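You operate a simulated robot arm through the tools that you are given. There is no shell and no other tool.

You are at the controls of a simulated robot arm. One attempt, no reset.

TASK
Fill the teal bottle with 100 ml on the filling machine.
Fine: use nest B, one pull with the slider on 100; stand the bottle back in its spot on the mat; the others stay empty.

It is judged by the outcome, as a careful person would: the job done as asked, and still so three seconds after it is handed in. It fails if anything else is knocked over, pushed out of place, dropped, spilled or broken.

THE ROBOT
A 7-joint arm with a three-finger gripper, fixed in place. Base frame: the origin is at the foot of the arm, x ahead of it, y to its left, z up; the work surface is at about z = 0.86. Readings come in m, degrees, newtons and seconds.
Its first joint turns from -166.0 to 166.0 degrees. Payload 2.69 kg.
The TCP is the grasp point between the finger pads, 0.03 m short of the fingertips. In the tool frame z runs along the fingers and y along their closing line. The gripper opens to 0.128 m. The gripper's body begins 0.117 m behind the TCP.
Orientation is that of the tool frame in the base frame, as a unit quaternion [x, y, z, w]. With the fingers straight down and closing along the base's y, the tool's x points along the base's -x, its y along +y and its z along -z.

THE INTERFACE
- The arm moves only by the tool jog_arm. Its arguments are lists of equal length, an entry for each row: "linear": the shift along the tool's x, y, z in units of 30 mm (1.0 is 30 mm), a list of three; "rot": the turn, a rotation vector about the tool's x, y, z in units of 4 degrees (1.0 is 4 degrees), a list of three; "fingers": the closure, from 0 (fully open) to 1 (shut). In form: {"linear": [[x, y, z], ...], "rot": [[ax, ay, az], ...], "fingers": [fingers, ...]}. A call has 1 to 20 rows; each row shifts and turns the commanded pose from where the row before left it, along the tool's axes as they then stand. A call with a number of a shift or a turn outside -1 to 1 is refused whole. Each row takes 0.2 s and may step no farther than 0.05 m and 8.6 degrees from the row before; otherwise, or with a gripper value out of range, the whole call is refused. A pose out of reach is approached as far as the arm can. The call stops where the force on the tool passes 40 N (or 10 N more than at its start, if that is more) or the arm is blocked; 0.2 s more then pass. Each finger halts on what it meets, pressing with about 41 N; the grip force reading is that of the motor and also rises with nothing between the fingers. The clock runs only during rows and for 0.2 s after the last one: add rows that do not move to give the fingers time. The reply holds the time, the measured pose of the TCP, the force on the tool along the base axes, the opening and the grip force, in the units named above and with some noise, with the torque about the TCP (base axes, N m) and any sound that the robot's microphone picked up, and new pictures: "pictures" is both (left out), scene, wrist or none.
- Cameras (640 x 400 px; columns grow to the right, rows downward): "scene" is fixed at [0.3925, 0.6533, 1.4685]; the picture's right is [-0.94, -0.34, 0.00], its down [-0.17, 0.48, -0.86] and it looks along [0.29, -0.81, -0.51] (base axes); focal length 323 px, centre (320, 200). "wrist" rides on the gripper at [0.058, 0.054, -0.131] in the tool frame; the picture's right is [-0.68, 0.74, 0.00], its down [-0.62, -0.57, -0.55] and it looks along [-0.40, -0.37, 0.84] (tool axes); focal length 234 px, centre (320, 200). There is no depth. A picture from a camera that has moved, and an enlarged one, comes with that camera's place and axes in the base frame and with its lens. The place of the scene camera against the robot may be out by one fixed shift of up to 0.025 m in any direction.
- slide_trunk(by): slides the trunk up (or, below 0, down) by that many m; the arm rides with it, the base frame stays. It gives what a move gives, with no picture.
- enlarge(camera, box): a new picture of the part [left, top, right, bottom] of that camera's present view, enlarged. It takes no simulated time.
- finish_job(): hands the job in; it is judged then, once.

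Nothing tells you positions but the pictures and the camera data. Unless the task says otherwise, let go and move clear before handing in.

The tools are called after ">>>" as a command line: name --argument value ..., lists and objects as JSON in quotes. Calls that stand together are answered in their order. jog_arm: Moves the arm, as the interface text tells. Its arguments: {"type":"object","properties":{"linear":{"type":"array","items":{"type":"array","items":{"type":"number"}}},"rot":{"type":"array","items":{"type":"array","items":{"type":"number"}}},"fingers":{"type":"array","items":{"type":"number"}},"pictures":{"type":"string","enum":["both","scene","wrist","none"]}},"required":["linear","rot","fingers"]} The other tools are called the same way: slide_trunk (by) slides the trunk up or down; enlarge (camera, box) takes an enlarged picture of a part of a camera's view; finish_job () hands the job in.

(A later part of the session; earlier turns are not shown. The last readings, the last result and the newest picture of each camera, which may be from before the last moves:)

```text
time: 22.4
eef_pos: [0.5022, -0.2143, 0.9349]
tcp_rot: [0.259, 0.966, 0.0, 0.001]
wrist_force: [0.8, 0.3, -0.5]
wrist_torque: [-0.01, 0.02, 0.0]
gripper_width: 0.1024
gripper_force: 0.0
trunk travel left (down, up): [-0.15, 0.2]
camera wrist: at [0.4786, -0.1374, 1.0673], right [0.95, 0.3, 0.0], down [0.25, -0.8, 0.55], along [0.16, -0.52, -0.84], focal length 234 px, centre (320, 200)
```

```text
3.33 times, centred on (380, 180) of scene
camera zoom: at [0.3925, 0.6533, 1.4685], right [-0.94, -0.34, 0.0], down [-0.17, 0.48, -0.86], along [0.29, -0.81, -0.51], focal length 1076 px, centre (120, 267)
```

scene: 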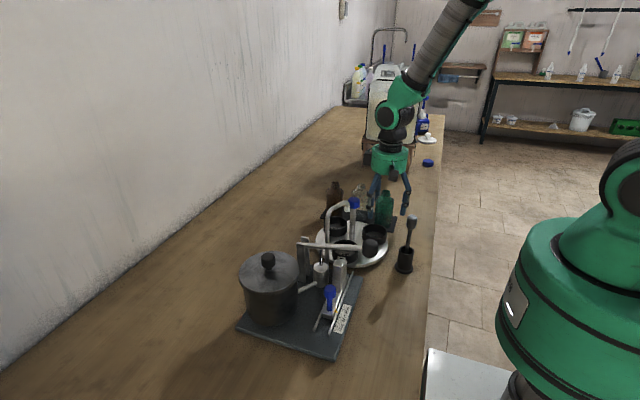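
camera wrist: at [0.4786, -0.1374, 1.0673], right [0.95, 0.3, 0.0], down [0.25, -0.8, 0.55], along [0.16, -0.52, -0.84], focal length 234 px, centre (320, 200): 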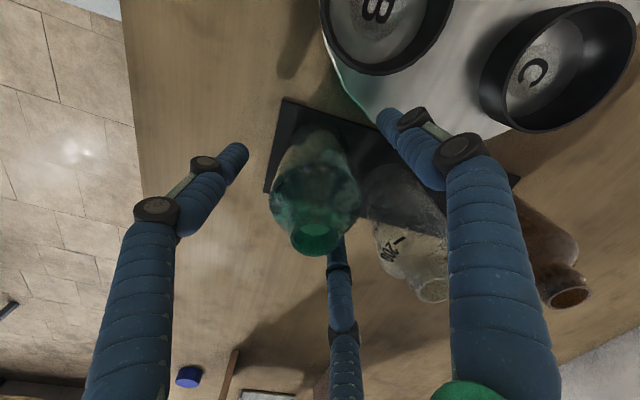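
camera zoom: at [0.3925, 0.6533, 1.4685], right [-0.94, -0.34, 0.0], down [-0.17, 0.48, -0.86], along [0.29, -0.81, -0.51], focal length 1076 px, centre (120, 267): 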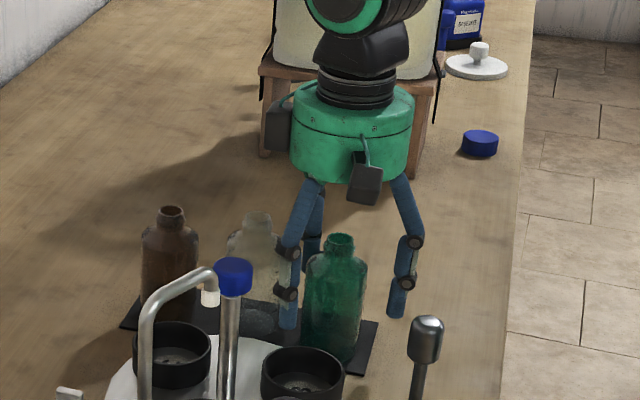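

The bottle is well centred between the fingers at (0.500, -0.215). After a tiny centring nudge I'll close gently.

>>> jog_arm --linear '[[0.04, -0.06, 0], [0, 0, 0], [0, 0, 0], [0, 0, 0], [0, 0, 0]]' --rot '[[0, 0, 0], [0, 0, 0], [0, 0, 0], [0, 0, 0], [0, 0, 0]]' --fingers '[0.4, 0.48, 0.54, 0.6, 0.62]'

>>> enlarge --camera "wrist" --box '[200, 60, 440, 260]'

>>> enlarge --camera "scene" --box '[310, 120, 450, 240]'

```text
time: 23.6
eef_pos: [0.4998, -0.2145, 0.9344]
tcp_rot: [0.259, 0.966, 0.0, 0.0]
wrist_force: [0.5, 0.1, 0.8]
wrist_torque: [0.02, 0.02, 0.03]
gripper_width: 0.0526
gripper_force: 40.7
trunk travel left (down, up): [-0.15, 0.2]
camera wrist: at [0.4761, -0.138, 1.0669], right [0.95, 0.3, 0.0], down [0.25, -0.8, 0.55], along [0.16, -0.52, -0.84], focal length 234 px, centre (320, 200)
```

scene: 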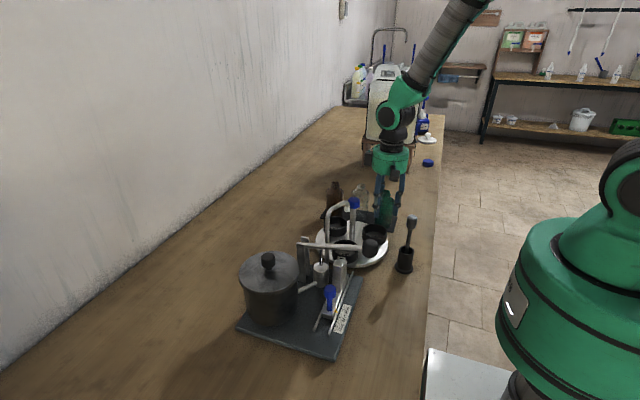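
wrist: 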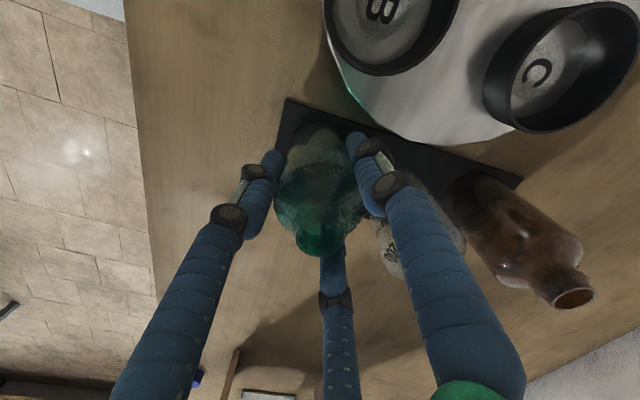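

```text
2.00 times, centred on (320, 160) of wrist
camera zoom: at [0.4761, -0.138, 1.0669], right [0.95, 0.3, 0.0], down [0.25, -0.8, 0.55], along [0.16, -0.52, -0.84], focal length 468 px, centre (320, 280)
```

zoom: 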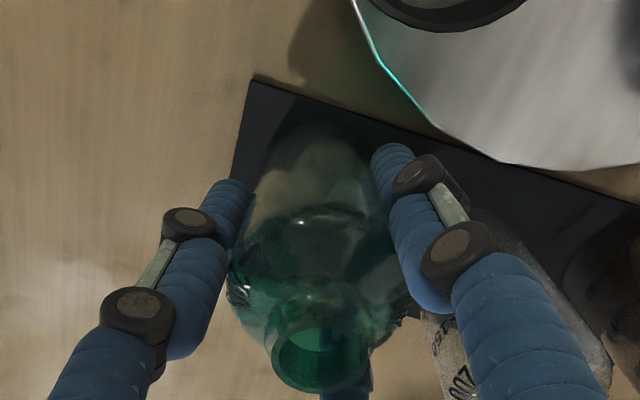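

```text
3.33 times, centred on (380, 180) of scene
camera zoom: at [0.3925, 0.6533, 1.4685], right [-0.94, -0.34, 0.0], down [-0.17, 0.48, -0.86], along [0.29, -0.81, -0.51], focal length 1076 px, centre (120, 267)
```

zoom: 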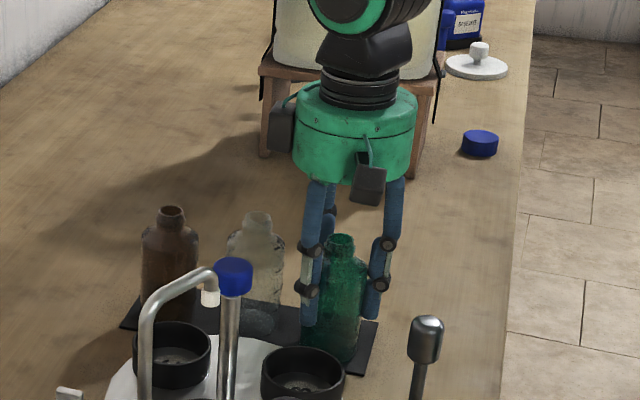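

The bottle is gripped, 52.6 mm across. Triangulation puts nest B's floor at about (0.505, -0.107, 0.885) and the turntable axis at about (0.5635, -0.073). I'll lift straight up, move over nest B, and look.

>>> jog_arm --linear '[[0, 0, -0.5], [0, 0, -0.8], [0, 0, -0.9], [0, 0, -0.9], [0, 0, -0.9], [0.42, 0.795, 0], [0.42, 0.795, 0], [0.41, 0.795, 0], [0.41, 0.795, 0], [0, 0, 0], [0, 0, 0]]' --rot '[[0, 0, 0], [0, 0, 0], [0, 0, 0], [0, 0, 0], [0, 0, 0], [0, 0, 0], [0, 0, 0], [0, 0, 0], [0, 0, 0], [0, 0, 0], [0, 0, 0]]' --fingers '[0.62, 0.62, 0.62, 0.62, 0.62, 0.62, 0.62, 0.62, 0.62, 0.62, 0.62]'

>>> enlarge --camera "wrist" --box '[200, 30, 440, 270]'

>>> enlarge --camera "scene" --box '[310, 140, 430, 280]'

```text
time: 26.0
eef_pos: [0.5011, -0.1055, 1.0537]
tcp_rot: [0.259, 0.966, 0.0, 0.0]
wrist_force: [-0.4, 0.4, -1.0]
wrist_torque: [-0.02, 0.03, -0.01]
gripper_width: 0.0525
gripper_force: 41.6
trunk travel left (down, up): [-0.15, 0.2]
camera wrist: at [0.4766, -0.0283, 1.1858], right [0.95, 0.3, 0.0], down [0.25, -0.8, 0.55], along [0.16, -0.52, -0.84], focal length 234 px, centre (320, 200)
```

scene: 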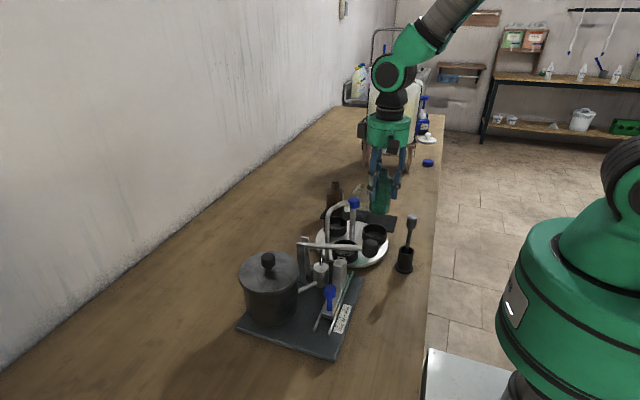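
wrist: 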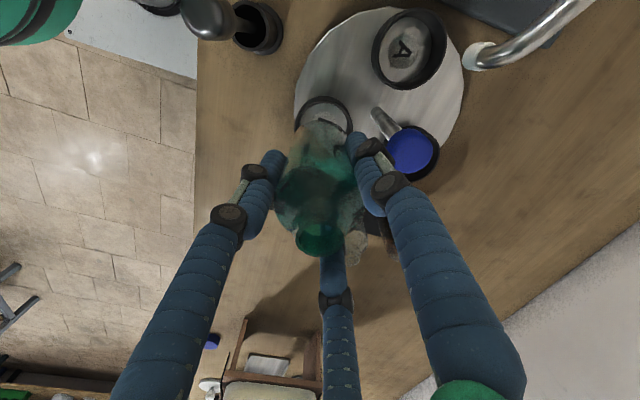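

```text
1.67 times, centred on (320, 150) of wrist
camera zoom: at [0.4766, -0.0283, 1.1858], right [0.95, 0.3, 0.0], down [0.25, -0.8, 0.55], along [0.16, -0.52, -0.84], focal length 390 px, centre (320, 283)
```

zoom: 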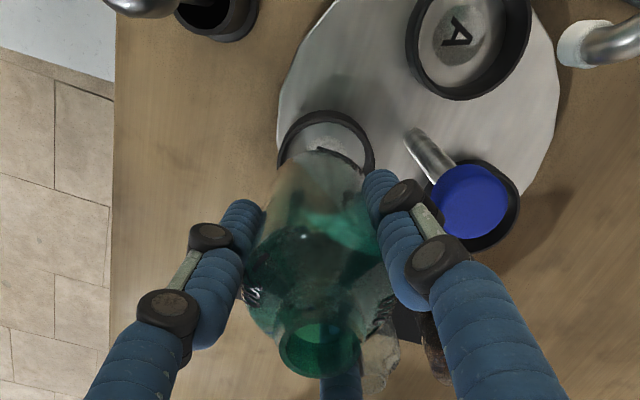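

```text
2.86 times, centred on (370, 210) of scene
camera zoom: at [0.3925, 0.6533, 1.4685], right [-0.94, -0.34, 0.0], down [-0.17, 0.48, -0.86], along [0.29, -0.81, -0.51], focal length 922 px, centre (177, 171)
```

zoom: 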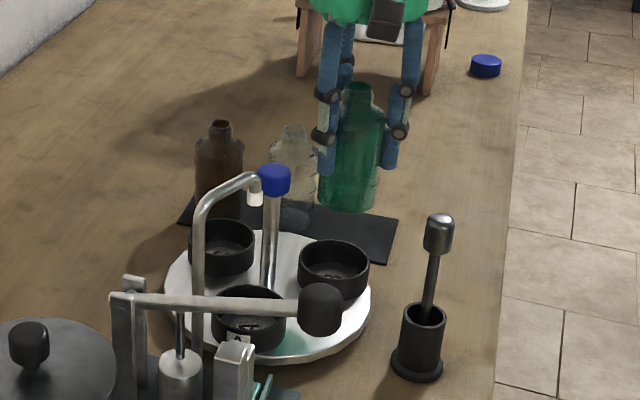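

Nest B's centre is confirmed at about (0.505, -0.106). I'll correct laterally and lower until the bottle's bottom is just above the rim, then check again.

>>> jog_arm --linear '[[-0.12, 0.04, 0], [0, 0, 0.7], [0, 0, 0.7], [0, 0, 0.7], [0, 0, 0], [0, 0, 0]]' --rot '[[0, 0, 0], [0, 0, 0], [0, 0, 0], [0, 0, 0], [0, 0, 0], [0, 0, 0]]' --fingers '[0.62, 0.62, 0.62, 0.62, 0.62, 0.62]'

>>> enlarge --camera "wrist" --box '[200, 30, 440, 270]'

>>> enlarge --camera "scene" --box '[330, 170, 420, 260]'

```text
time: 27.4
eef_pos: [0.5047, -0.1061, 0.9926]
tcp_rot: [0.259, 0.966, 0.0, -0.001]
wrist_force: [0.1, 0.1, -0.6]
wrist_torque: [0.03, -0.01, 0.02]
gripper_width: 0.0526
gripper_force: 41.4
trunk travel left (down, up): [-0.15, 0.2]
camera wrist: at [0.4816, -0.0293, 1.1243], right [0.95, 0.3, 0.0], down [0.25, -0.8, 0.55], along [0.16, -0.52, -0.84], focal length 234 px, centre (320, 200)
```

scene: 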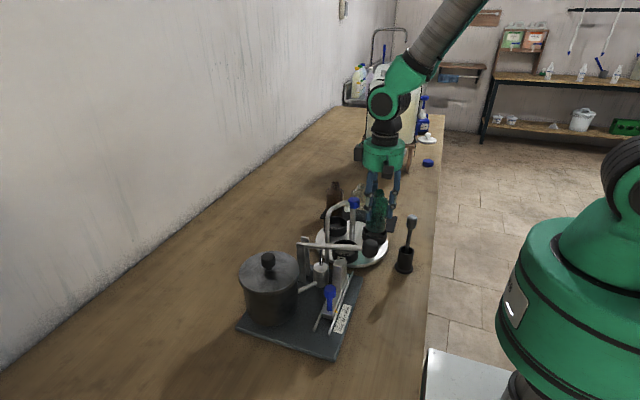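
wrist: 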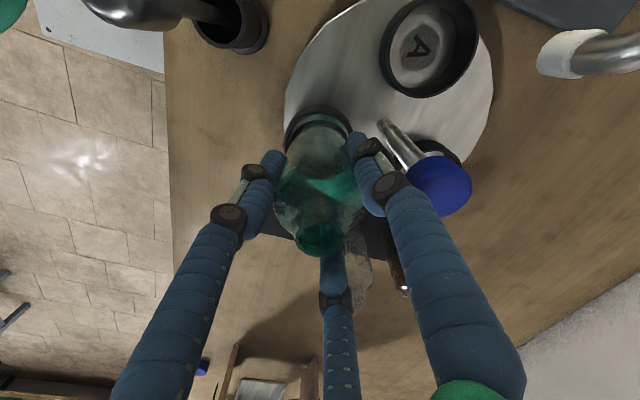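

```text
1.67 times, centred on (320, 150) of wrist
camera zoom: at [0.4816, -0.0293, 1.1243], right [0.95, 0.3, 0.0], down [0.25, -0.8, 0.55], along [0.16, -0.52, -0.84], focal length 390 px, centre (320, 283)
```

zoom: 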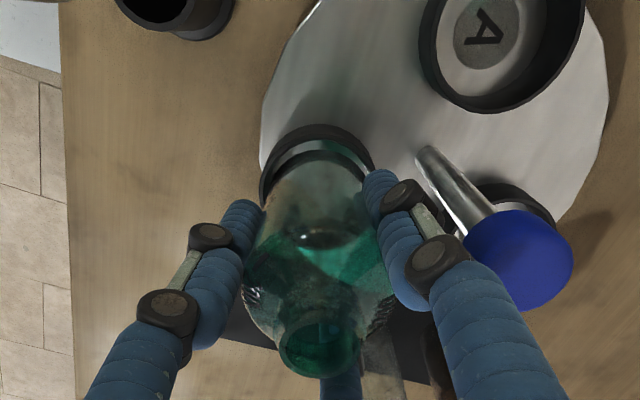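

```text
4.44 times, centred on (375, 215) of scene
camera zoom: at [0.3925, 0.6533, 1.4685], right [-0.94, -0.34, 0.0], down [-0.17, 0.48, -0.86], along [0.29, -0.81, -0.51], focal length 1434 px, centre (76, 133)
```

zoom: 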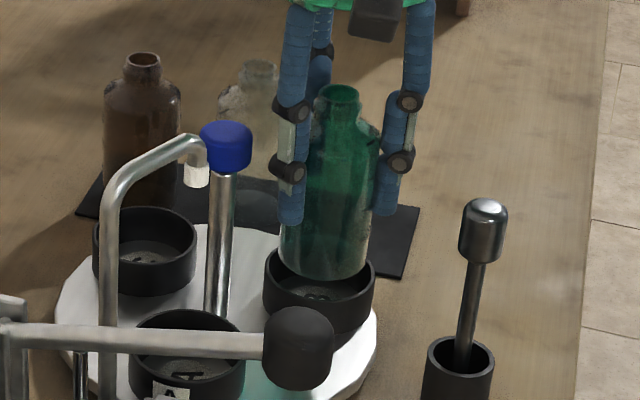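

The bottle's bottom is just above the rim and nearly concentric with the nest. I'll nudge it about 2 mm toward centre and lower it in small steps while watching the force.

>>> jog_arm --linear '[[-0.01, 0.06, 0], [0, 0, 0.25], [0, 0, 0.25], [0, 0, 0.2], [0, 0, 0]]' --rot '[[0, 0, 0], [0, 0, 0], [0, 0, 0], [0, 0, 0], [0, 0, 0]]' --fingers '[0.62, 0.62, 0.62, 0.62, 0.62]'

>>> enlarge --camera "wrist" --box '[240, 70, 400, 220]'

>>> enlarge --camera "scene" --box '[330, 170, 420, 260]'

```text
time: 28.6
eef_pos: [0.5074, -0.1066, 0.9723]
tcp_rot: [0.259, 0.966, 0.0, -0.001]
wrist_force: [-0.9, 0.3, -0.7]
wrist_torque: [0.04, 0.0, 0.0]
gripper_width: 0.0527
gripper_force: 41.0
trunk travel left (down, up): [-0.15, 0.2]
camera wrist: at [0.4841, -0.0285, 1.1035], right [0.95, 0.3, 0.0], down [0.25, -0.8, 0.55], along [0.16, -0.52, -0.84], focal length 234 px, centre (320, 200)
```

scene: 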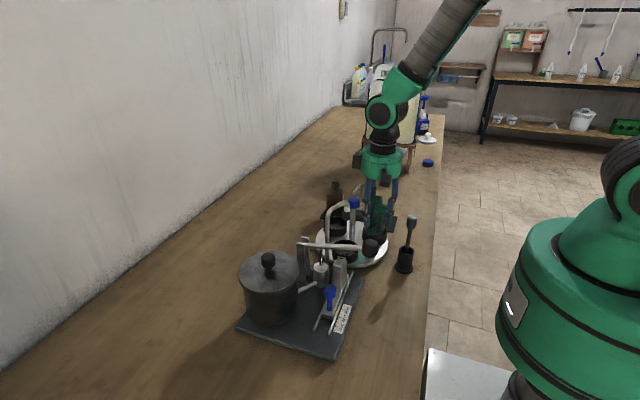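
wrist: 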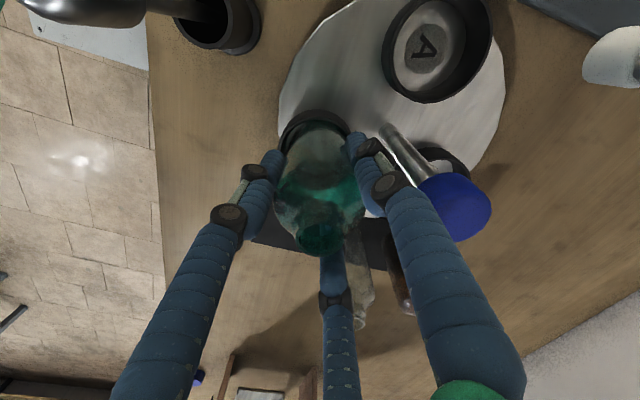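

```text
2.67 times, centred on (320, 145) of wrist
camera zoom: at [0.4841, -0.0285, 1.1035], right [0.95, 0.3, 0.0], down [0.25, -0.8, 0.55], along [0.16, -0.52, -0.84], focal length 624 px, centre (320, 347)
```

zoom: 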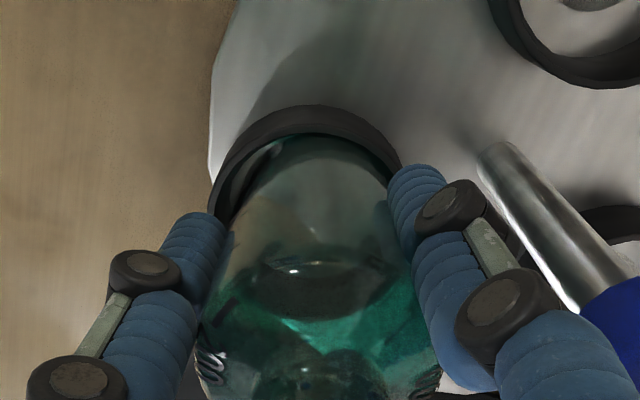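

```text
4.44 times, centred on (375, 215) of scene
camera zoom: at [0.3925, 0.6533, 1.4685], right [-0.94, -0.34, 0.0], down [-0.17, 0.48, -0.86], along [0.29, -0.81, -0.51], focal length 1434 px, centre (76, 133)
```

zoom: 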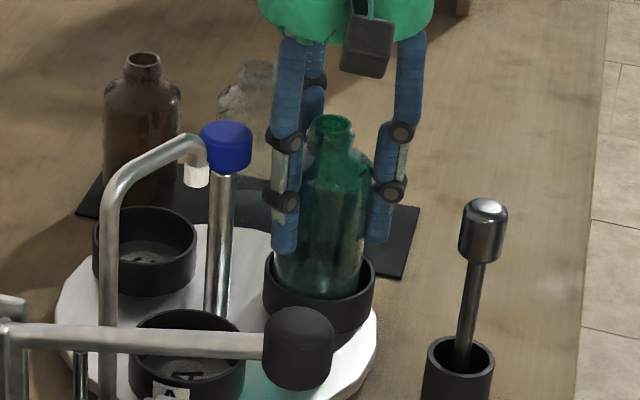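

The bottle has entered the cup without contact force. Continuing down in small steps until the floor supports it.

>>> jog_arm --linear '[[0.03, -0.015, 0], [0, 0, 0.15], [0, 0, 0.15], [0, 0, 0.08], [0, 0, 0]]' --rot '[[0, 0, 0], [0, 0, 0], [0, 0, 0], [0, 0, 0], [0, 0, 0]]' --fingers '[0.62, 0.62, 0.62, 0.62, 0.62]' --pictures "none"

>>> jog_arm --linear '[[0, 0, 0.06], [0, 0, 0.06], [0, 0, 0]]' --rot '[[0, 0, 0], [0, 0, 0], [0, 0, 0]]' --fingers '[0.62, 0.62, 0.62]' --pictures "scene"

```text
time: 29.8
eef_pos: [0.5058, -0.1057, 0.9609]
tcp_rot: [0.258, 0.966, 0.0, 0.0]
wrist_force: [1.0, -0.3, 0.0]
wrist_torque: [-0.01, 0.01, 0.0]
gripper_width: 0.0521
gripper_force: 41.1
trunk travel left (down, up): [-0.15, 0.2]
```

```text
time: 30.6
eef_pos: [0.506, -0.1057, 0.9561]
tcp_rot: [0.258, 0.966, 0.0, 0.0]
wrist_force: [0.4, 1.2, -0.4]
wrist_torque: [-0.03, -0.02, -0.02]
gripper_width: 0.0527
gripper_force: 41.1
trunk travel left (down, up): [-0.15, 0.2]
```

scene: 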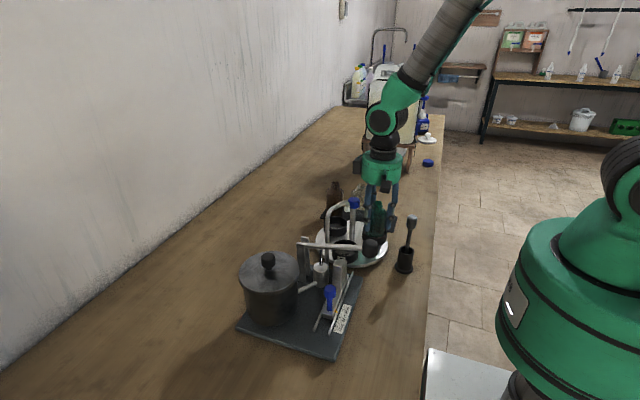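

>>> jog_arm --linear '[[0, 0, 0.05], [0, 0, 0.05], [0, 0, 0]]' --rot '[[0, 0, 0], [0, 0, 0], [0, 0, 0]]' --fingers '[0.62, 0.62, 0.62]' --pictures "scene"

>>> enlarge --camera "scene" --box '[330, 170, 420, 260]'

>>> enlarge --camera "wrist" --box '[240, 70, 400, 220]'

```text
time: 31.4
eef_pos: [0.5059, -0.1066, 0.9539]
tcp_rot: [0.259, 0.966, -0.001, 0.0]
wrist_force: [-3.4, -0.8, 19.9]
wrist_torque: [-0.03, 0.3, 0.04]
gripper_width: 0.0527
gripper_force: 40.9
trunk travel left (down, up): [-0.15, 0.2]
```

scene: 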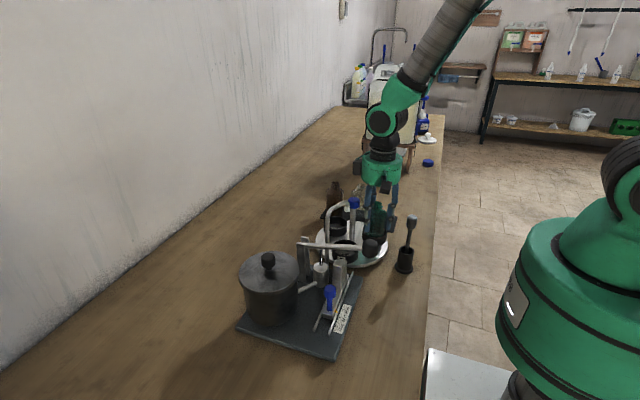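

```text
4.44 times, centred on (375, 215) of scene
camera zoom: at [0.3925, 0.6533, 1.4685], right [-0.94, -0.34, 0.0], down [-0.17, 0.48, -0.86], along [0.29, -0.81, -0.51], focal length 1434 px, centre (76, 133)
```

zoom: 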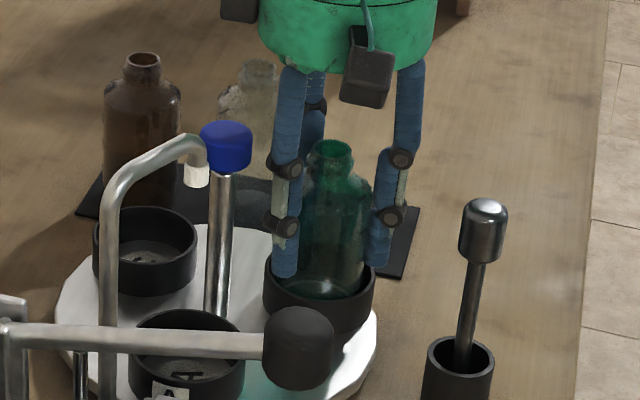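

```text
2.67 times, centred on (320, 145) of wrist
camera zoom: at [0.4823, -0.029, 1.0855], right [0.95, 0.3, 0.0], down [0.25, -0.8, 0.55], along [0.17, -0.52, -0.84], focal length 624 px, centre (320, 347)
```

zoom: 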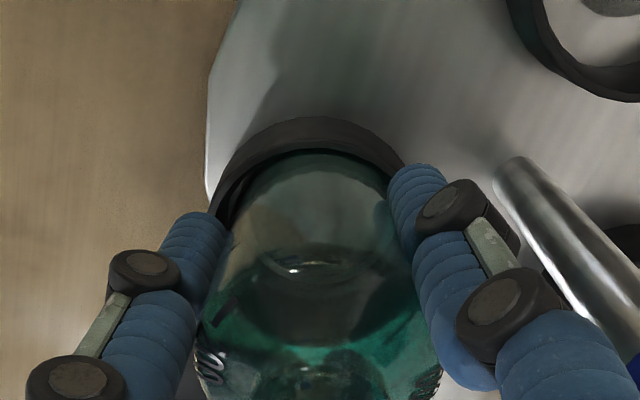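

The bottle is on the nest floor with about 20 N of reaction. I'll relieve the push, open the fingers, and rise straight up.

>>> jog_arm --linear '[[0, 0, -0.05], [0, 0, 0], [0, 0, 0], [0, 0, 0], [0, 0, -0.5], [0, 0, -0.9], [0, 0, -0.9], [0, 0, -1], [0, 0, -1], [0, 0, -1], [0, 0, -1], [0, 0, 0]]' --rot '[[0, 0, 0], [0, 0, 0], [0, 0, 0], [0, 0, 0], [0, 0, 0], [0, 0, 0], [0, 0, 0], [0, 0, 0], [0, 0, 0], [0, 0, 0], [0, 0, 0], [0, 0, 0]]' --fingers '[0.62, 0.5, 0.4, 0.35, 0.35, 0.35, 0.35, 0.35, 0.35, 0.35, 0.35, 0.35]'

>>> enlarge --camera "scene" --box '[310, 170, 420, 270]'

>>> enlarge --camera "wrist" --box '[220, 0, 480, 180]'

```text
time: 34.0
eef_pos: [0.5062, -0.1053, 1.1438]
tcp_rot: [0.26, 0.966, 0.0, 0.0]
wrist_force: [-0.5, 0.5, -0.2]
wrist_torque: [-0.03, 0.0, 0.0]
gripper_width: 0.0832
gripper_force: 0.2
trunk travel left (down, up): [-0.15, 0.2]
camera wrist: at [0.4822, -0.0281, 1.2751], right [0.95, 0.3, 0.0], down [0.25, -0.8, 0.55], along [0.16, -0.52, -0.84], focal length 234 px, centre (320, 200)
```

scene: 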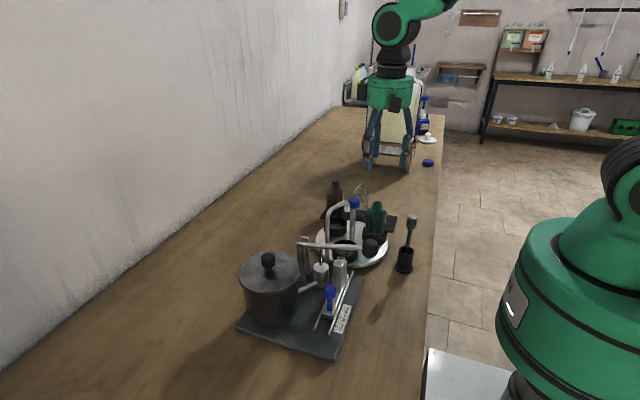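
wrist: 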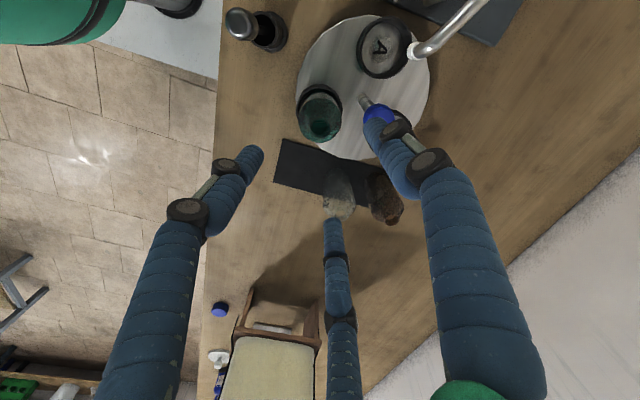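

```text
4.00 times, centred on (365, 220) of scene
camera zoom: at [0.3925, 0.6533, 1.4685], right [-0.94, -0.34, 0.0], down [-0.17, 0.48, -0.86], along [0.29, -0.81, -0.51], focal length 1291 px, centre (140, 120)
```

zoom: 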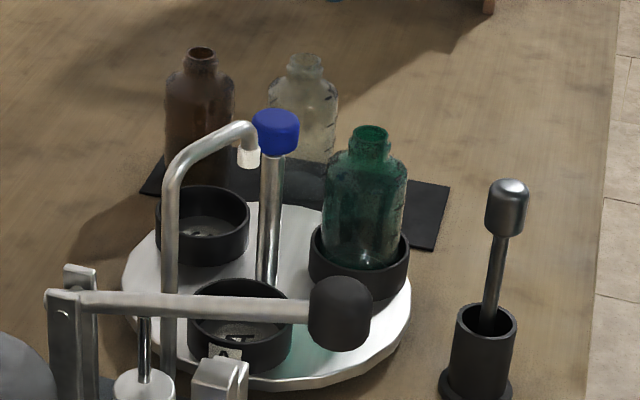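

```text
2.22 times, centred on (350, 90) of wrist
camera zoom: at [0.4822, -0.0281, 1.2751], right [0.95, 0.3, 0.0], down [0.25, -0.8, 0.55], along [0.16, -0.52, -0.84], focal length 520 px, centre (253, 444)
```

zoom: 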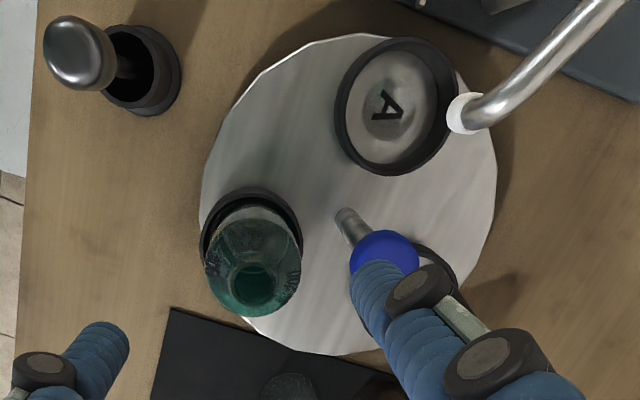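

The teal bottle stands upright in nest B. Next I'll centre over the turntable's blue knob and test how far the wrist can turn by pre-rotating it the opposite way.

>>> jog_arm --linear '[[-0.56, 0.945, 0], [-0.56, 0.945, 0], [0, 0, 0], [0, 0, 0], [0, 0, 0], [0, 0, 0], [0, 0, 0], [0, 0, 0], [0, 0, 0], [0, 0, 0], [0, 0, 0], [0, 0, 0], [0, 0, 0], [0, 0, 0]]' --rot '[[0, 0, 0], [0, 0, 0], [0, 0, -1], [0, 0, -1], [0, 0, -1], [0, 0, -1], [0, 0, -1], [0, 0, -1], [0, 0, -1], [0, 0, -1], [0, 0, -1], [0, 0, -1], [0, 0, -1], [0, 0, 0]]' --fingers '[0.5, 0.5, 0.5, 0.5, 0.5, 0.5, 0.5, 0.5, 0.5, 0.5, 0.5, 0.5, 0.5, 0.5]' --pictures "wrist"

>>> jog_arm --linear '[[0, 0, 0], [0, 0, 0], [0, 0, 0], [0, 0, 0], [0, 0, 0], [0, 0, 0], [0, 0, 0], [0, 0, 0], [0, 0, 0], [0, 0, 0], [0, 0, 0], [0, 0, 0], [0, 0, 0]]' --rot '[[0, 0, -1], [0, 0, -1], [0, 0, -1], [0, 0, -1], [0, 0, -1], [0, 0, -1], [0, 0, -1], [0, 0, -1], [0, 0, -1], [0, 0, -1], [0, 0, -1], [0, 0, -0.5], [0, 0, 0]]' --fingers '[0.5, 0.5, 0.5, 0.5, 0.5, 0.5, 0.5, 0.5, 0.5, 0.5, 0.5, 0.5, 0.5]'

```text
time: 37.0
eef_pos: [0.5649, -0.0737, 1.1426]
tcp_rot: [-0.123, 0.992, 0.0, 0.0]
wrist_force: [0.3, 0.2, 1.1]
wrist_torque: [-0.02, 0.01, 0.01]
gripper_width: 0.0642
gripper_force: 0.0
trunk travel left (down, up): [-0.15, 0.2]
camera wrist: at [0.4943, -0.0341, 1.2751], right [0.48, 0.88, 0.0], down [0.73, -0.4, 0.55], along [0.48, -0.26, -0.84], focal length 234 px, centre (320, 200)
```

wrist: 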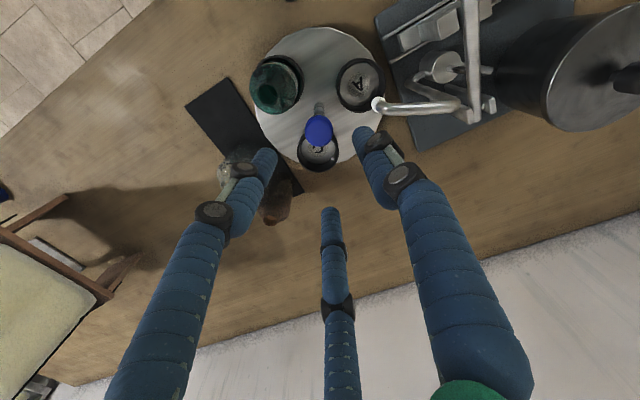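

```text
time: 39.8
eef_pos: [0.5636, -0.0735, 1.1444]
tcp_rot: [-0.5, 0.866, -0.001, 0.0]
wrist_force: [-0.5, 0.2, -0.3]
wrist_torque: [-0.02, -0.06, 0.01]
gripper_width: 0.0641
gripper_force: 0.0
trunk travel left (down, up): [-0.15, 0.2]
camera wrist: at [0.4887, -0.0965, 1.2755], right [-0.3, 0.95, 0.0], down [0.8, 0.25, 0.55], along [0.52, 0.16, -0.84], focal length 234 px, centre (320, 200)
```

scene: 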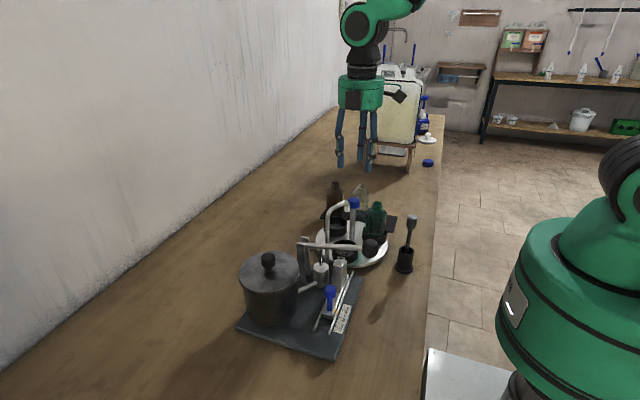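
wrist: 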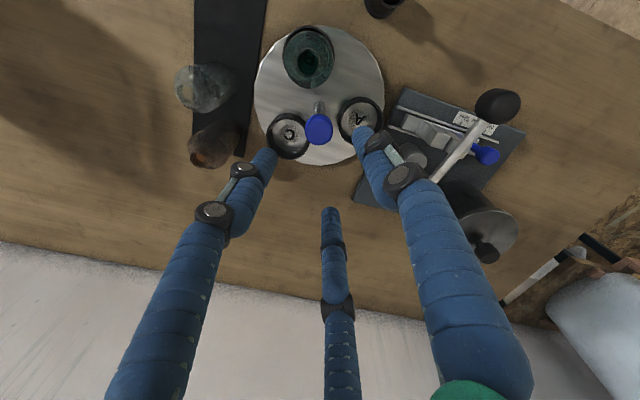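

>>> enlarge --camera "wrist" --box '[250, 20, 400, 180]'

```text
2.50 times, centred on (325, 100) of wrist
camera zoom: at [0.4887, -0.0965, 1.2755], right [-0.3, 0.95, 0.0], down [0.8, 0.25, 0.55], along [0.52, 0.16, -0.84], focal length 585 px, centre (308, 450)
```

zoom: 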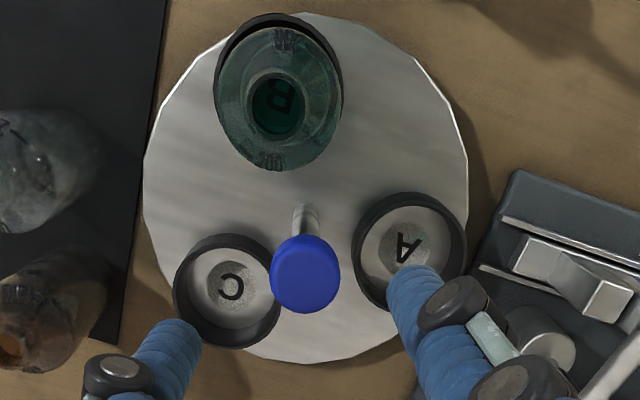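

The knob is centred to within about 1 mm, and the axis is near (0.5625, -0.0745). I'll lower onto the knob and grip it.

>>> jog_arm --linear '[[0.045, 0.01, 0], [0, 0, 0.85], [0, 0, 0.85], [0, 0, 0.85], [0, 0, 0.85], [0, 0, 0.9], [0, 0, 0], [0, 0, 0]]' --rot '[[0, 0, 0], [0, 0, 0], [0, 0, 0], [0, 0, 0], [0, 0, 0], [0, 0, 0], [0, 0, 0], [0, 0, 0]]' --fingers '[0.5, 0.5, 0.5, 0.5, 0.5, 0.5, 0.5, 0.5]'

>>> enlarge --camera "wrist" --box '[240, 60, 400, 220]'

>>> enlarge --camera "scene" --box '[310, 150, 420, 270]'

```text
time: 41.6
eef_pos: [0.5651, -0.076, 1.0099]
tcp_rot: [-0.5, 0.866, 0.0, 0.0]
wrist_force: [0.0, -0.4, -0.1]
wrist_torque: [0.02, -0.03, -0.01]
gripper_width: 0.0641
gripper_force: 0.1
trunk travel left (down, up): [-0.15, 0.2]
camera wrist: at [0.4888, -0.0974, 1.142], right [-0.3, 0.95, 0.0], down [0.8, 0.25, 0.55], along [0.52, 0.16, -0.84], focal length 234 px, centre (320, 200)
```

scene: 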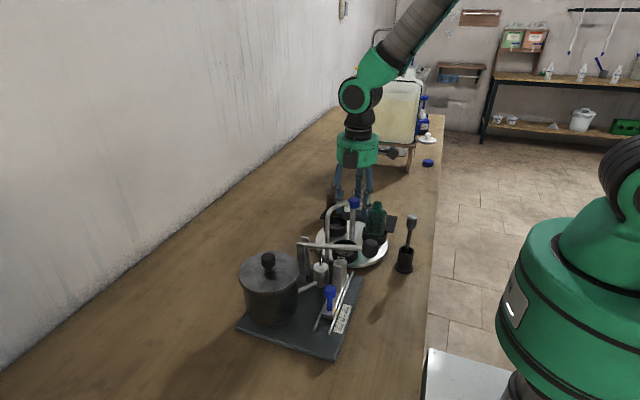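
wrist: 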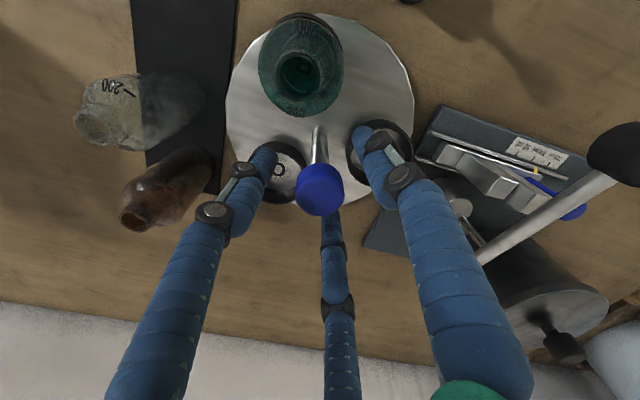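

```text
2.50 times, centred on (320, 140) of wrist
camera zoom: at [0.4888, -0.0974, 1.142], right [-0.3, 0.95, 0.0], down [0.8, 0.25, 0.55], along [0.52, 0.16, -0.84], focal length 585 px, centre (320, 350)
```

zoom: 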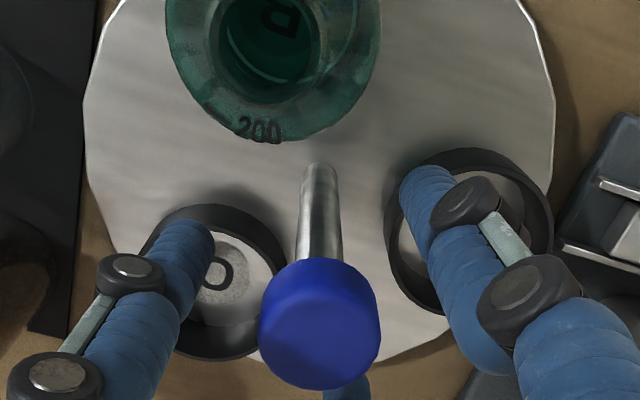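

```text
3.33 times, centred on (365, 210) of scene
camera zoom: at [0.3925, 0.6533, 1.4685], right [-0.94, -0.34, 0.0], down [-0.17, 0.48, -0.86], along [0.29, -0.81, -0.51], focal length 1076 px, centre (170, 167)
```

zoom: 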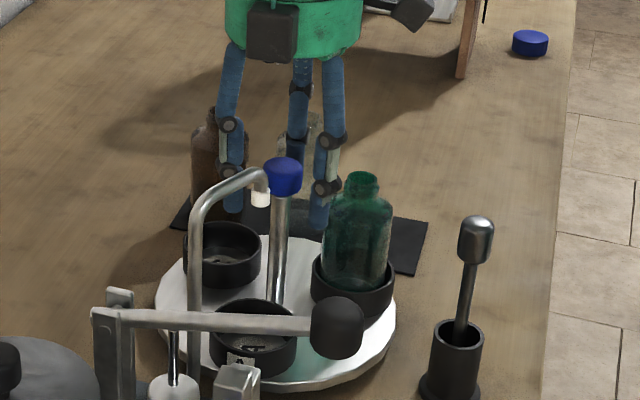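

>>> jog_arm --linear '[[0, 0, 0], [0, 0, 0], [0, 0, 0], [0, 0, 0]]' --rot '[[0, 0, 0], [0, 0, 0], [0, 0, 0], [0, 0, 0]]' --fingers '[0.68, 0.78, 0.88, 0.9]'

```text
time: 42.6
eef_pos: [0.5639, -0.0749, 1.0099]
tcp_rot: [-0.499, 0.866, 0.0, 0.0]
wrist_force: [2.0, -1.6, -1.5]
wrist_torque: [-0.07, -0.03, -0.04]
gripper_width: 0.0308
gripper_force: 45.0
trunk travel left (down, up): [-0.15, 0.2]
camera wrist: at [0.4891, -0.0975, 1.1419], right [-0.3, 0.95, 0.0], down [0.8, 0.25, 0.55], along [0.52, 0.16, -0.84], focal length 234 px, centre (320, 200)
```

scene: 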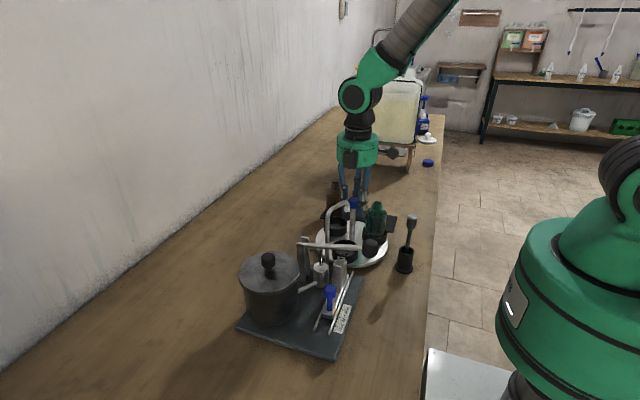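
wrist: 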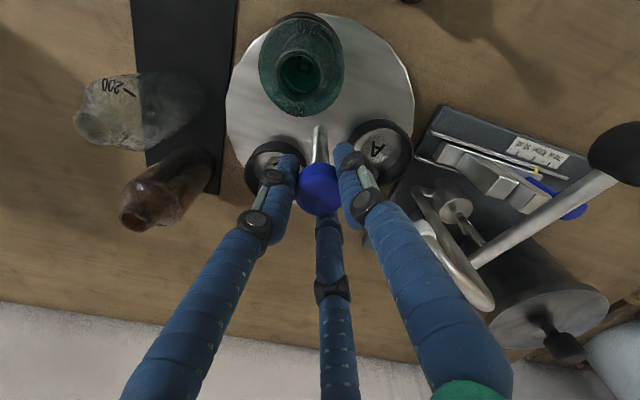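

The knob is held centred with very little side force. I'll try a small clockwise twist and see whether the turntable follows.

>>> jog_arm --linear '[[0, 0, 0], [0, 0, 0], [0, 0, 0], [0, 0, 0], [0, 0, 0]]' --rot '[[0, 0, 0.5], [0, 0, 0.75], [0, 0, 0.75], [0, 0, 0.75], [0, 0, 0]]' --fingers '[0.9, 0.9, 0.9, 0.9, 0.9]'

>>> enlarge --camera "scene" --box '[310, 170, 420, 270]'

```text
time: 43.5
eef_pos: [0.5645, -0.0752, 1.0099]
tcp_rot: [-0.435, 0.9, 0.001, 0.0]
wrist_force: [17.5, -2.3, -22.1]
wrist_torque: [-0.39, -0.56, 0.06]
gripper_width: 0.0306
gripper_force: 45.1
trunk travel left (down, up): [-0.15, 0.2]
stopped in row 4: the force on the tool passed its limit at 42 N (the readings are from after the stop); the commanded pose is now the measured one
camera wrist: at [0.4867, -0.0862, 1.1422], right [-0.16, 0.99, 0.0], down [0.83, 0.13, 0.55], along [0.54, 0.09, -0.84], focal length 234 px, centre (320, 200)
```

scene: 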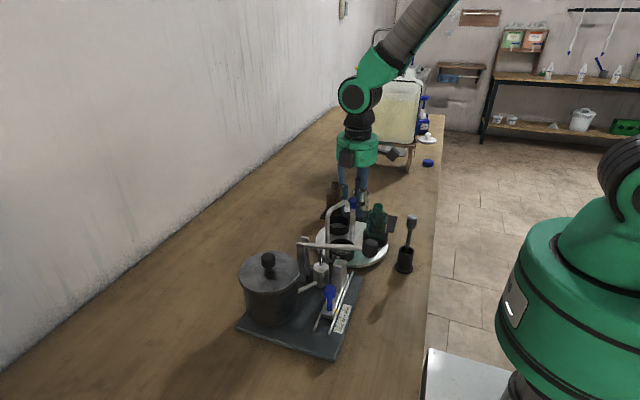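
wrist: 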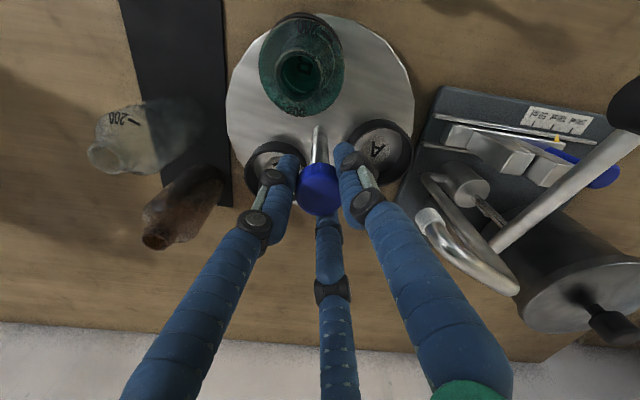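

```text
4.00 times, centred on (365, 220) of scene
camera zoom: at [0.3925, 0.6533, 1.4685], right [-0.94, -0.34, 0.0], down [-0.17, 0.48, -0.86], along [0.29, -0.81, -0.51], focal length 1291 px, centre (140, 120)
```

zoom: 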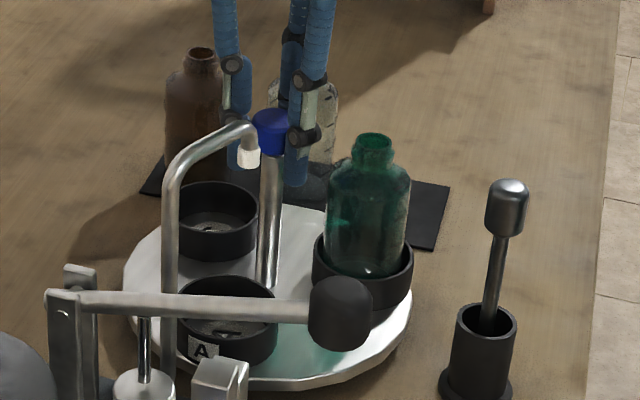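

The turntable follows the twist, but a force built up and stopped the move. I'll hold still and read the residual force before deciding how to continue.

>>> jog_arm --linear '[[0, 0, 0], [0, 0, 0]]' --rot '[[0, 0, 0], [0, 0, 0]]' --fingers '[0.9, 0.9]' --pictures "none"

>>> jog_arm --linear '[[0, 0, 0], [0, 0, 0]]' --rot '[[0, 0, 0.4], [0, 0, 0]]' --fingers '[0.9, 0.9]' --pictures "none"

```text
time: 44.1
eef_pos: [0.5652, -0.0752, 1.011]
tcp_rot: [-0.435, 0.9, 0.0, -0.001]
wrist_force: [21.4, -3.4, -29.2]
wrist_torque: [-0.1, -0.52, 0.08]
gripper_width: 0.031
gripper_force: 45.1
trunk travel left (down, up): [-0.15, 0.2]
```

```text
time: 44.7
eef_pos: [0.5654, -0.0755, 1.0097]
tcp_rot: [-0.422, 0.907, 0.0, -0.001]
wrist_force: [23.5, 1.2, -32.0]
wrist_torque: [0.05, -0.36, 0.02]
gripper_width: 0.0311
gripper_force: 44.6
trunk travel left (down, up): [-0.15, 0.2]
```

>>> jog_arm --linear '[[-0.02, -0.025, 0.04], [0, 0, 0]]' --rot '[[0, 0, 0], [0, 0, 0]]' --fingers '[0.9, 0.9]' --pictures "none"

>>> jog_arm --linear '[[0, 0, 0.04], [0, 0, 0]]' --rot '[[0, 0, 0], [0, 0, 0]]' --fingers '[0.9, 0.9]' --pictures "none"

```text
time: 45.3
eef_pos: [0.565, -0.0754, 1.0099]
tcp_rot: [-0.422, 0.907, 0.001, 0.0]
wrist_force: [11.4, 2.6, -7.8]
wrist_torque: [0.01, 0.19, 0.02]
gripper_width: 0.0305
gripper_force: 44.6
trunk travel left (down, up): [-0.15, 0.2]
```

```text
time: 45.9
eef_pos: [0.5646, -0.0745, 1.0117]
tcp_rot: [-0.422, 0.907, 0.0, 0.0]
wrist_force: [7.1, 6.6, 8.0]
wrist_torque: [0.21, 0.04, 0.05]
gripper_width: 0.0308
gripper_force: 45.3
trunk travel left (down, up): [-0.15, 0.2]
```

Small shifts bring the side forces down, so this is just stiff arm coupling. I'll twist in modest increments and correct for force as I go.

>>> jog_arm --linear '[[-0.01, 0, 0], [0, 0, 0], [0, 0, 0], [0, 0, 0]]' --rot '[[0, 0, 0.7], [0, 0, 0.8], [0, 0, 0.8], [0, 0, 0]]' --fingers '[0.9, 0.9, 0.9, 0.9]' --pictures "none"

```text
time: 46.9
eef_pos: [0.5647, -0.0756, 1.0105]
tcp_rot: [-0.348, 0.938, -0.001, 0.0]
wrist_force: [2.4, -3.2, 17.7]
wrist_torque: [-0.07, 0.06, -0.04]
gripper_width: 0.0307
gripper_force: 45.1
trunk travel left (down, up): [-0.15, 0.2]
```

>>> jog_arm --linear '[[0, 0, -0.03], [0, 0, 0], [0, 0, 0], [0, 0, 0], [0, 0, 0]]' --rot '[[0, 0, 0.8], [0, 0, 0.9], [0, 0, 0.9], [0, 0, 0.9], [0, 0, 0]]' --fingers '[0.9, 0.9, 0.9, 0.9, 0.9]' --pictures "scene"

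```text
time: 48.1
eef_pos: [0.565, -0.0751, 1.0092]
tcp_rot: [-0.231, 0.973, 0.0, 0.0]
wrist_force: [15.8, -6.4, 3.3]
wrist_torque: [0.04, -0.59, 0.05]
gripper_width: 0.031
gripper_force: 45.1
trunk travel left (down, up): [-0.15, 0.2]
```

scene: 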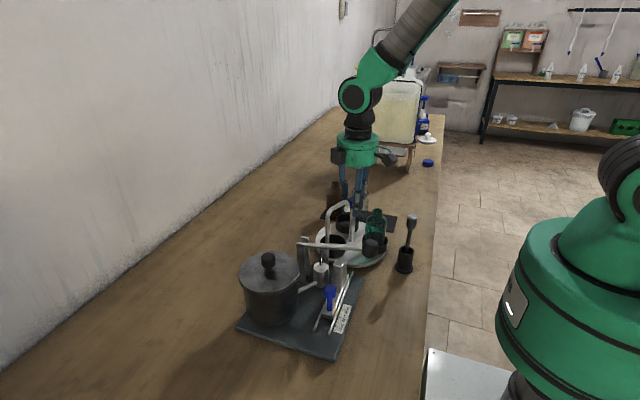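

>>> jog_arm --linear '[[-0.02, -0.015, 0], [0, 0, 0], [0, 0, 0], [0, 0, 0], [0, 0, 0], [0, 0, 0]]' --rot '[[0, 0, 0.8], [0, 0, 0.9], [0, 0, 0.9], [0, 0, 0.9], [0, 0, 0.9], [0, 0, 0]]' --fingers '[0.9, 0.9, 0.9, 0.9, 0.9, 0.9]' --pictures "none"

```text
time: 49.5
eef_pos: [0.5649, -0.0747, 1.0095]
tcp_rot: [-0.078, 0.997, 0.0, 0.001]
wrist_force: [6.4, -7.6, 13.0]
wrist_torque: [-0.08, 0.03, -0.04]
gripper_width: 0.0307
gripper_force: 45.5
trunk travel left (down, up): [-0.15, 0.2]
```

>>> jog_arm --linear '[[-0.01, -0.01, -0.02], [0, 0, 0], [0, 0, 0], [0, 0, 0], [0, 0, 0], [0, 0, 0]]' --rot '[[0, 0, 0.8], [0, 0, 0.9], [0, 0, 0.9], [0, 0, 0.9], [0, 0, 0.9], [0, 0, 0]]' --fingers '[0.9, 0.9, 0.9, 0.9, 0.9, 0.9]' --pictures "scene"

>>> enlarge --camera "scene" --box '[310, 170, 420, 270]'

```text
time: 50.9
eef_pos: [0.5652, -0.0754, 1.0107]
tcp_rot: [0.075, 0.997, 0.0, -0.001]
wrist_force: [5.7, 2.6, 0.9]
wrist_torque: [0.03, 0.29, 0.01]
gripper_width: 0.0304
gripper_force: 44.6
trunk travel left (down, up): [-0.15, 0.2]
```

scene: 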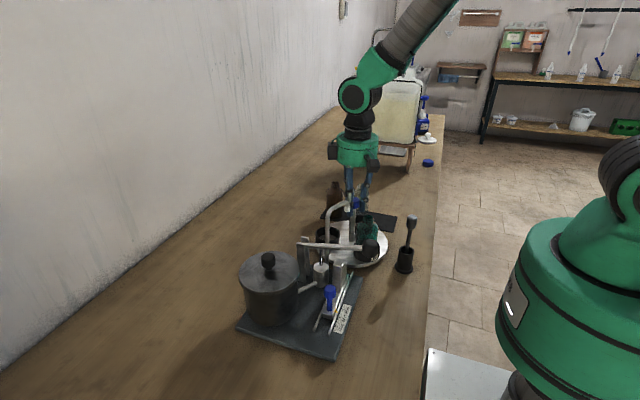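

```text
4.00 times, centred on (365, 220) of scene
camera zoom: at [0.3925, 0.6533, 1.4685], right [-0.94, -0.34, 0.0], down [-0.17, 0.48, -0.86], along [0.29, -0.81, -0.51], focal length 1291 px, centre (140, 120)
```

zoom: 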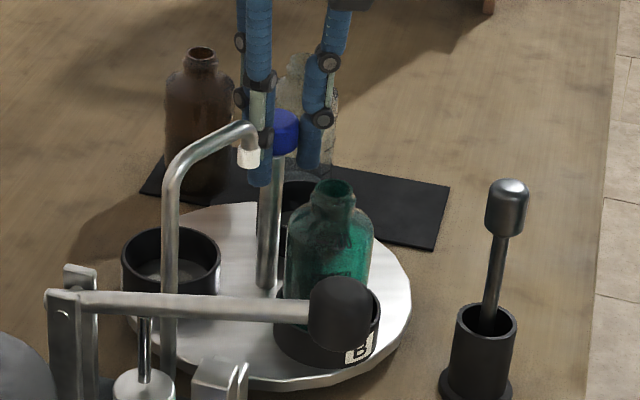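

It's about 69° round and the bottle is riding steadily. Continuing the twist.

>>> jog_arm --linear '[[-0.01, 0, 0], [0, 0, 0], [0, 0, 0], [0, 0, 0], [0, 0, 0], [0, 0, 0]]' --rot '[[0, 0, 0.8], [0, 0, 0.9], [0, 0, 0.9], [0, 0, 0.9], [0, 0, 0.9], [0, 0, 0]]' --fingers '[0.9, 0.9, 0.9, 0.9, 0.9, 0.9]' --pictures "none"

```text
time: 52.3
eef_pos: [0.5659, -0.0751, 1.0091]
tcp_rot: [0.226, 0.974, 0.0, -0.001]
wrist_force: [-1.7, -2.9, -14.8]
wrist_torque: [-0.03, -0.1, -0.05]
gripper_width: 0.0307
gripper_force: 45.2
trunk travel left (down, up): [-0.15, 0.2]
```

>>> jog_arm --linear '[[0, 0, 0.025], [0, 0, 0], [0, 0, 0], [0, 0, 0], [0, 0, 0], [0, 0, 0]]' --rot '[[0, 0, 0.8], [0, 0, 0.9], [0, 0, 0.9], [0, 0, 0.9], [0, 0, 0.9], [0, 0, 0]]' --fingers '[0.9, 0.9, 0.9, 0.9, 0.9, 0.9]' --pictures "scene"

>>> enlarge --camera "scene" --box '[310, 170, 420, 270]'

```text
time: 53.7
eef_pos: [0.5645, -0.0759, 1.0109]
tcp_rot: [0.373, 0.928, 0.0, -0.001]
wrist_force: [-10.9, -2.2, -7.0]
wrist_torque: [-0.11, 0.42, -0.02]
gripper_width: 0.0309
gripper_force: 45.0
trunk travel left (down, up): [-0.15, 0.2]
```

scene: 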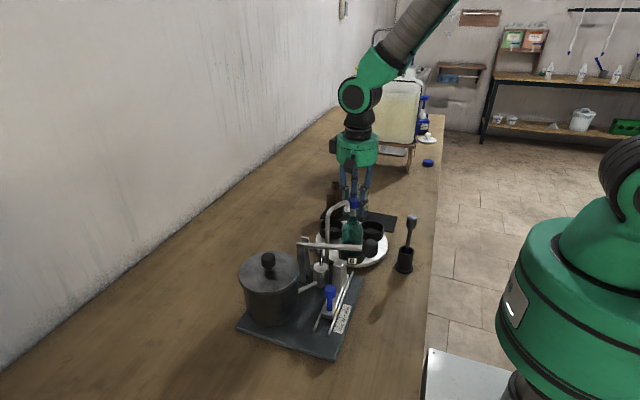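

```text
4.00 times, centred on (365, 220) of scene
camera zoom: at [0.3925, 0.6533, 1.4685], right [-0.94, -0.34, 0.0], down [-0.17, 0.48, -0.86], along [0.29, -0.81, -0.51], focal length 1291 px, centre (140, 120)
```

zoom: 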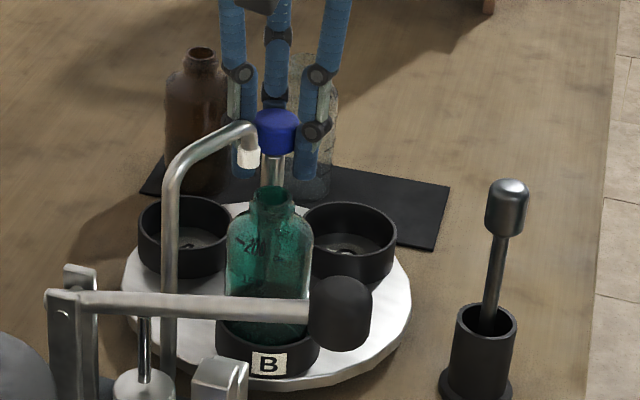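

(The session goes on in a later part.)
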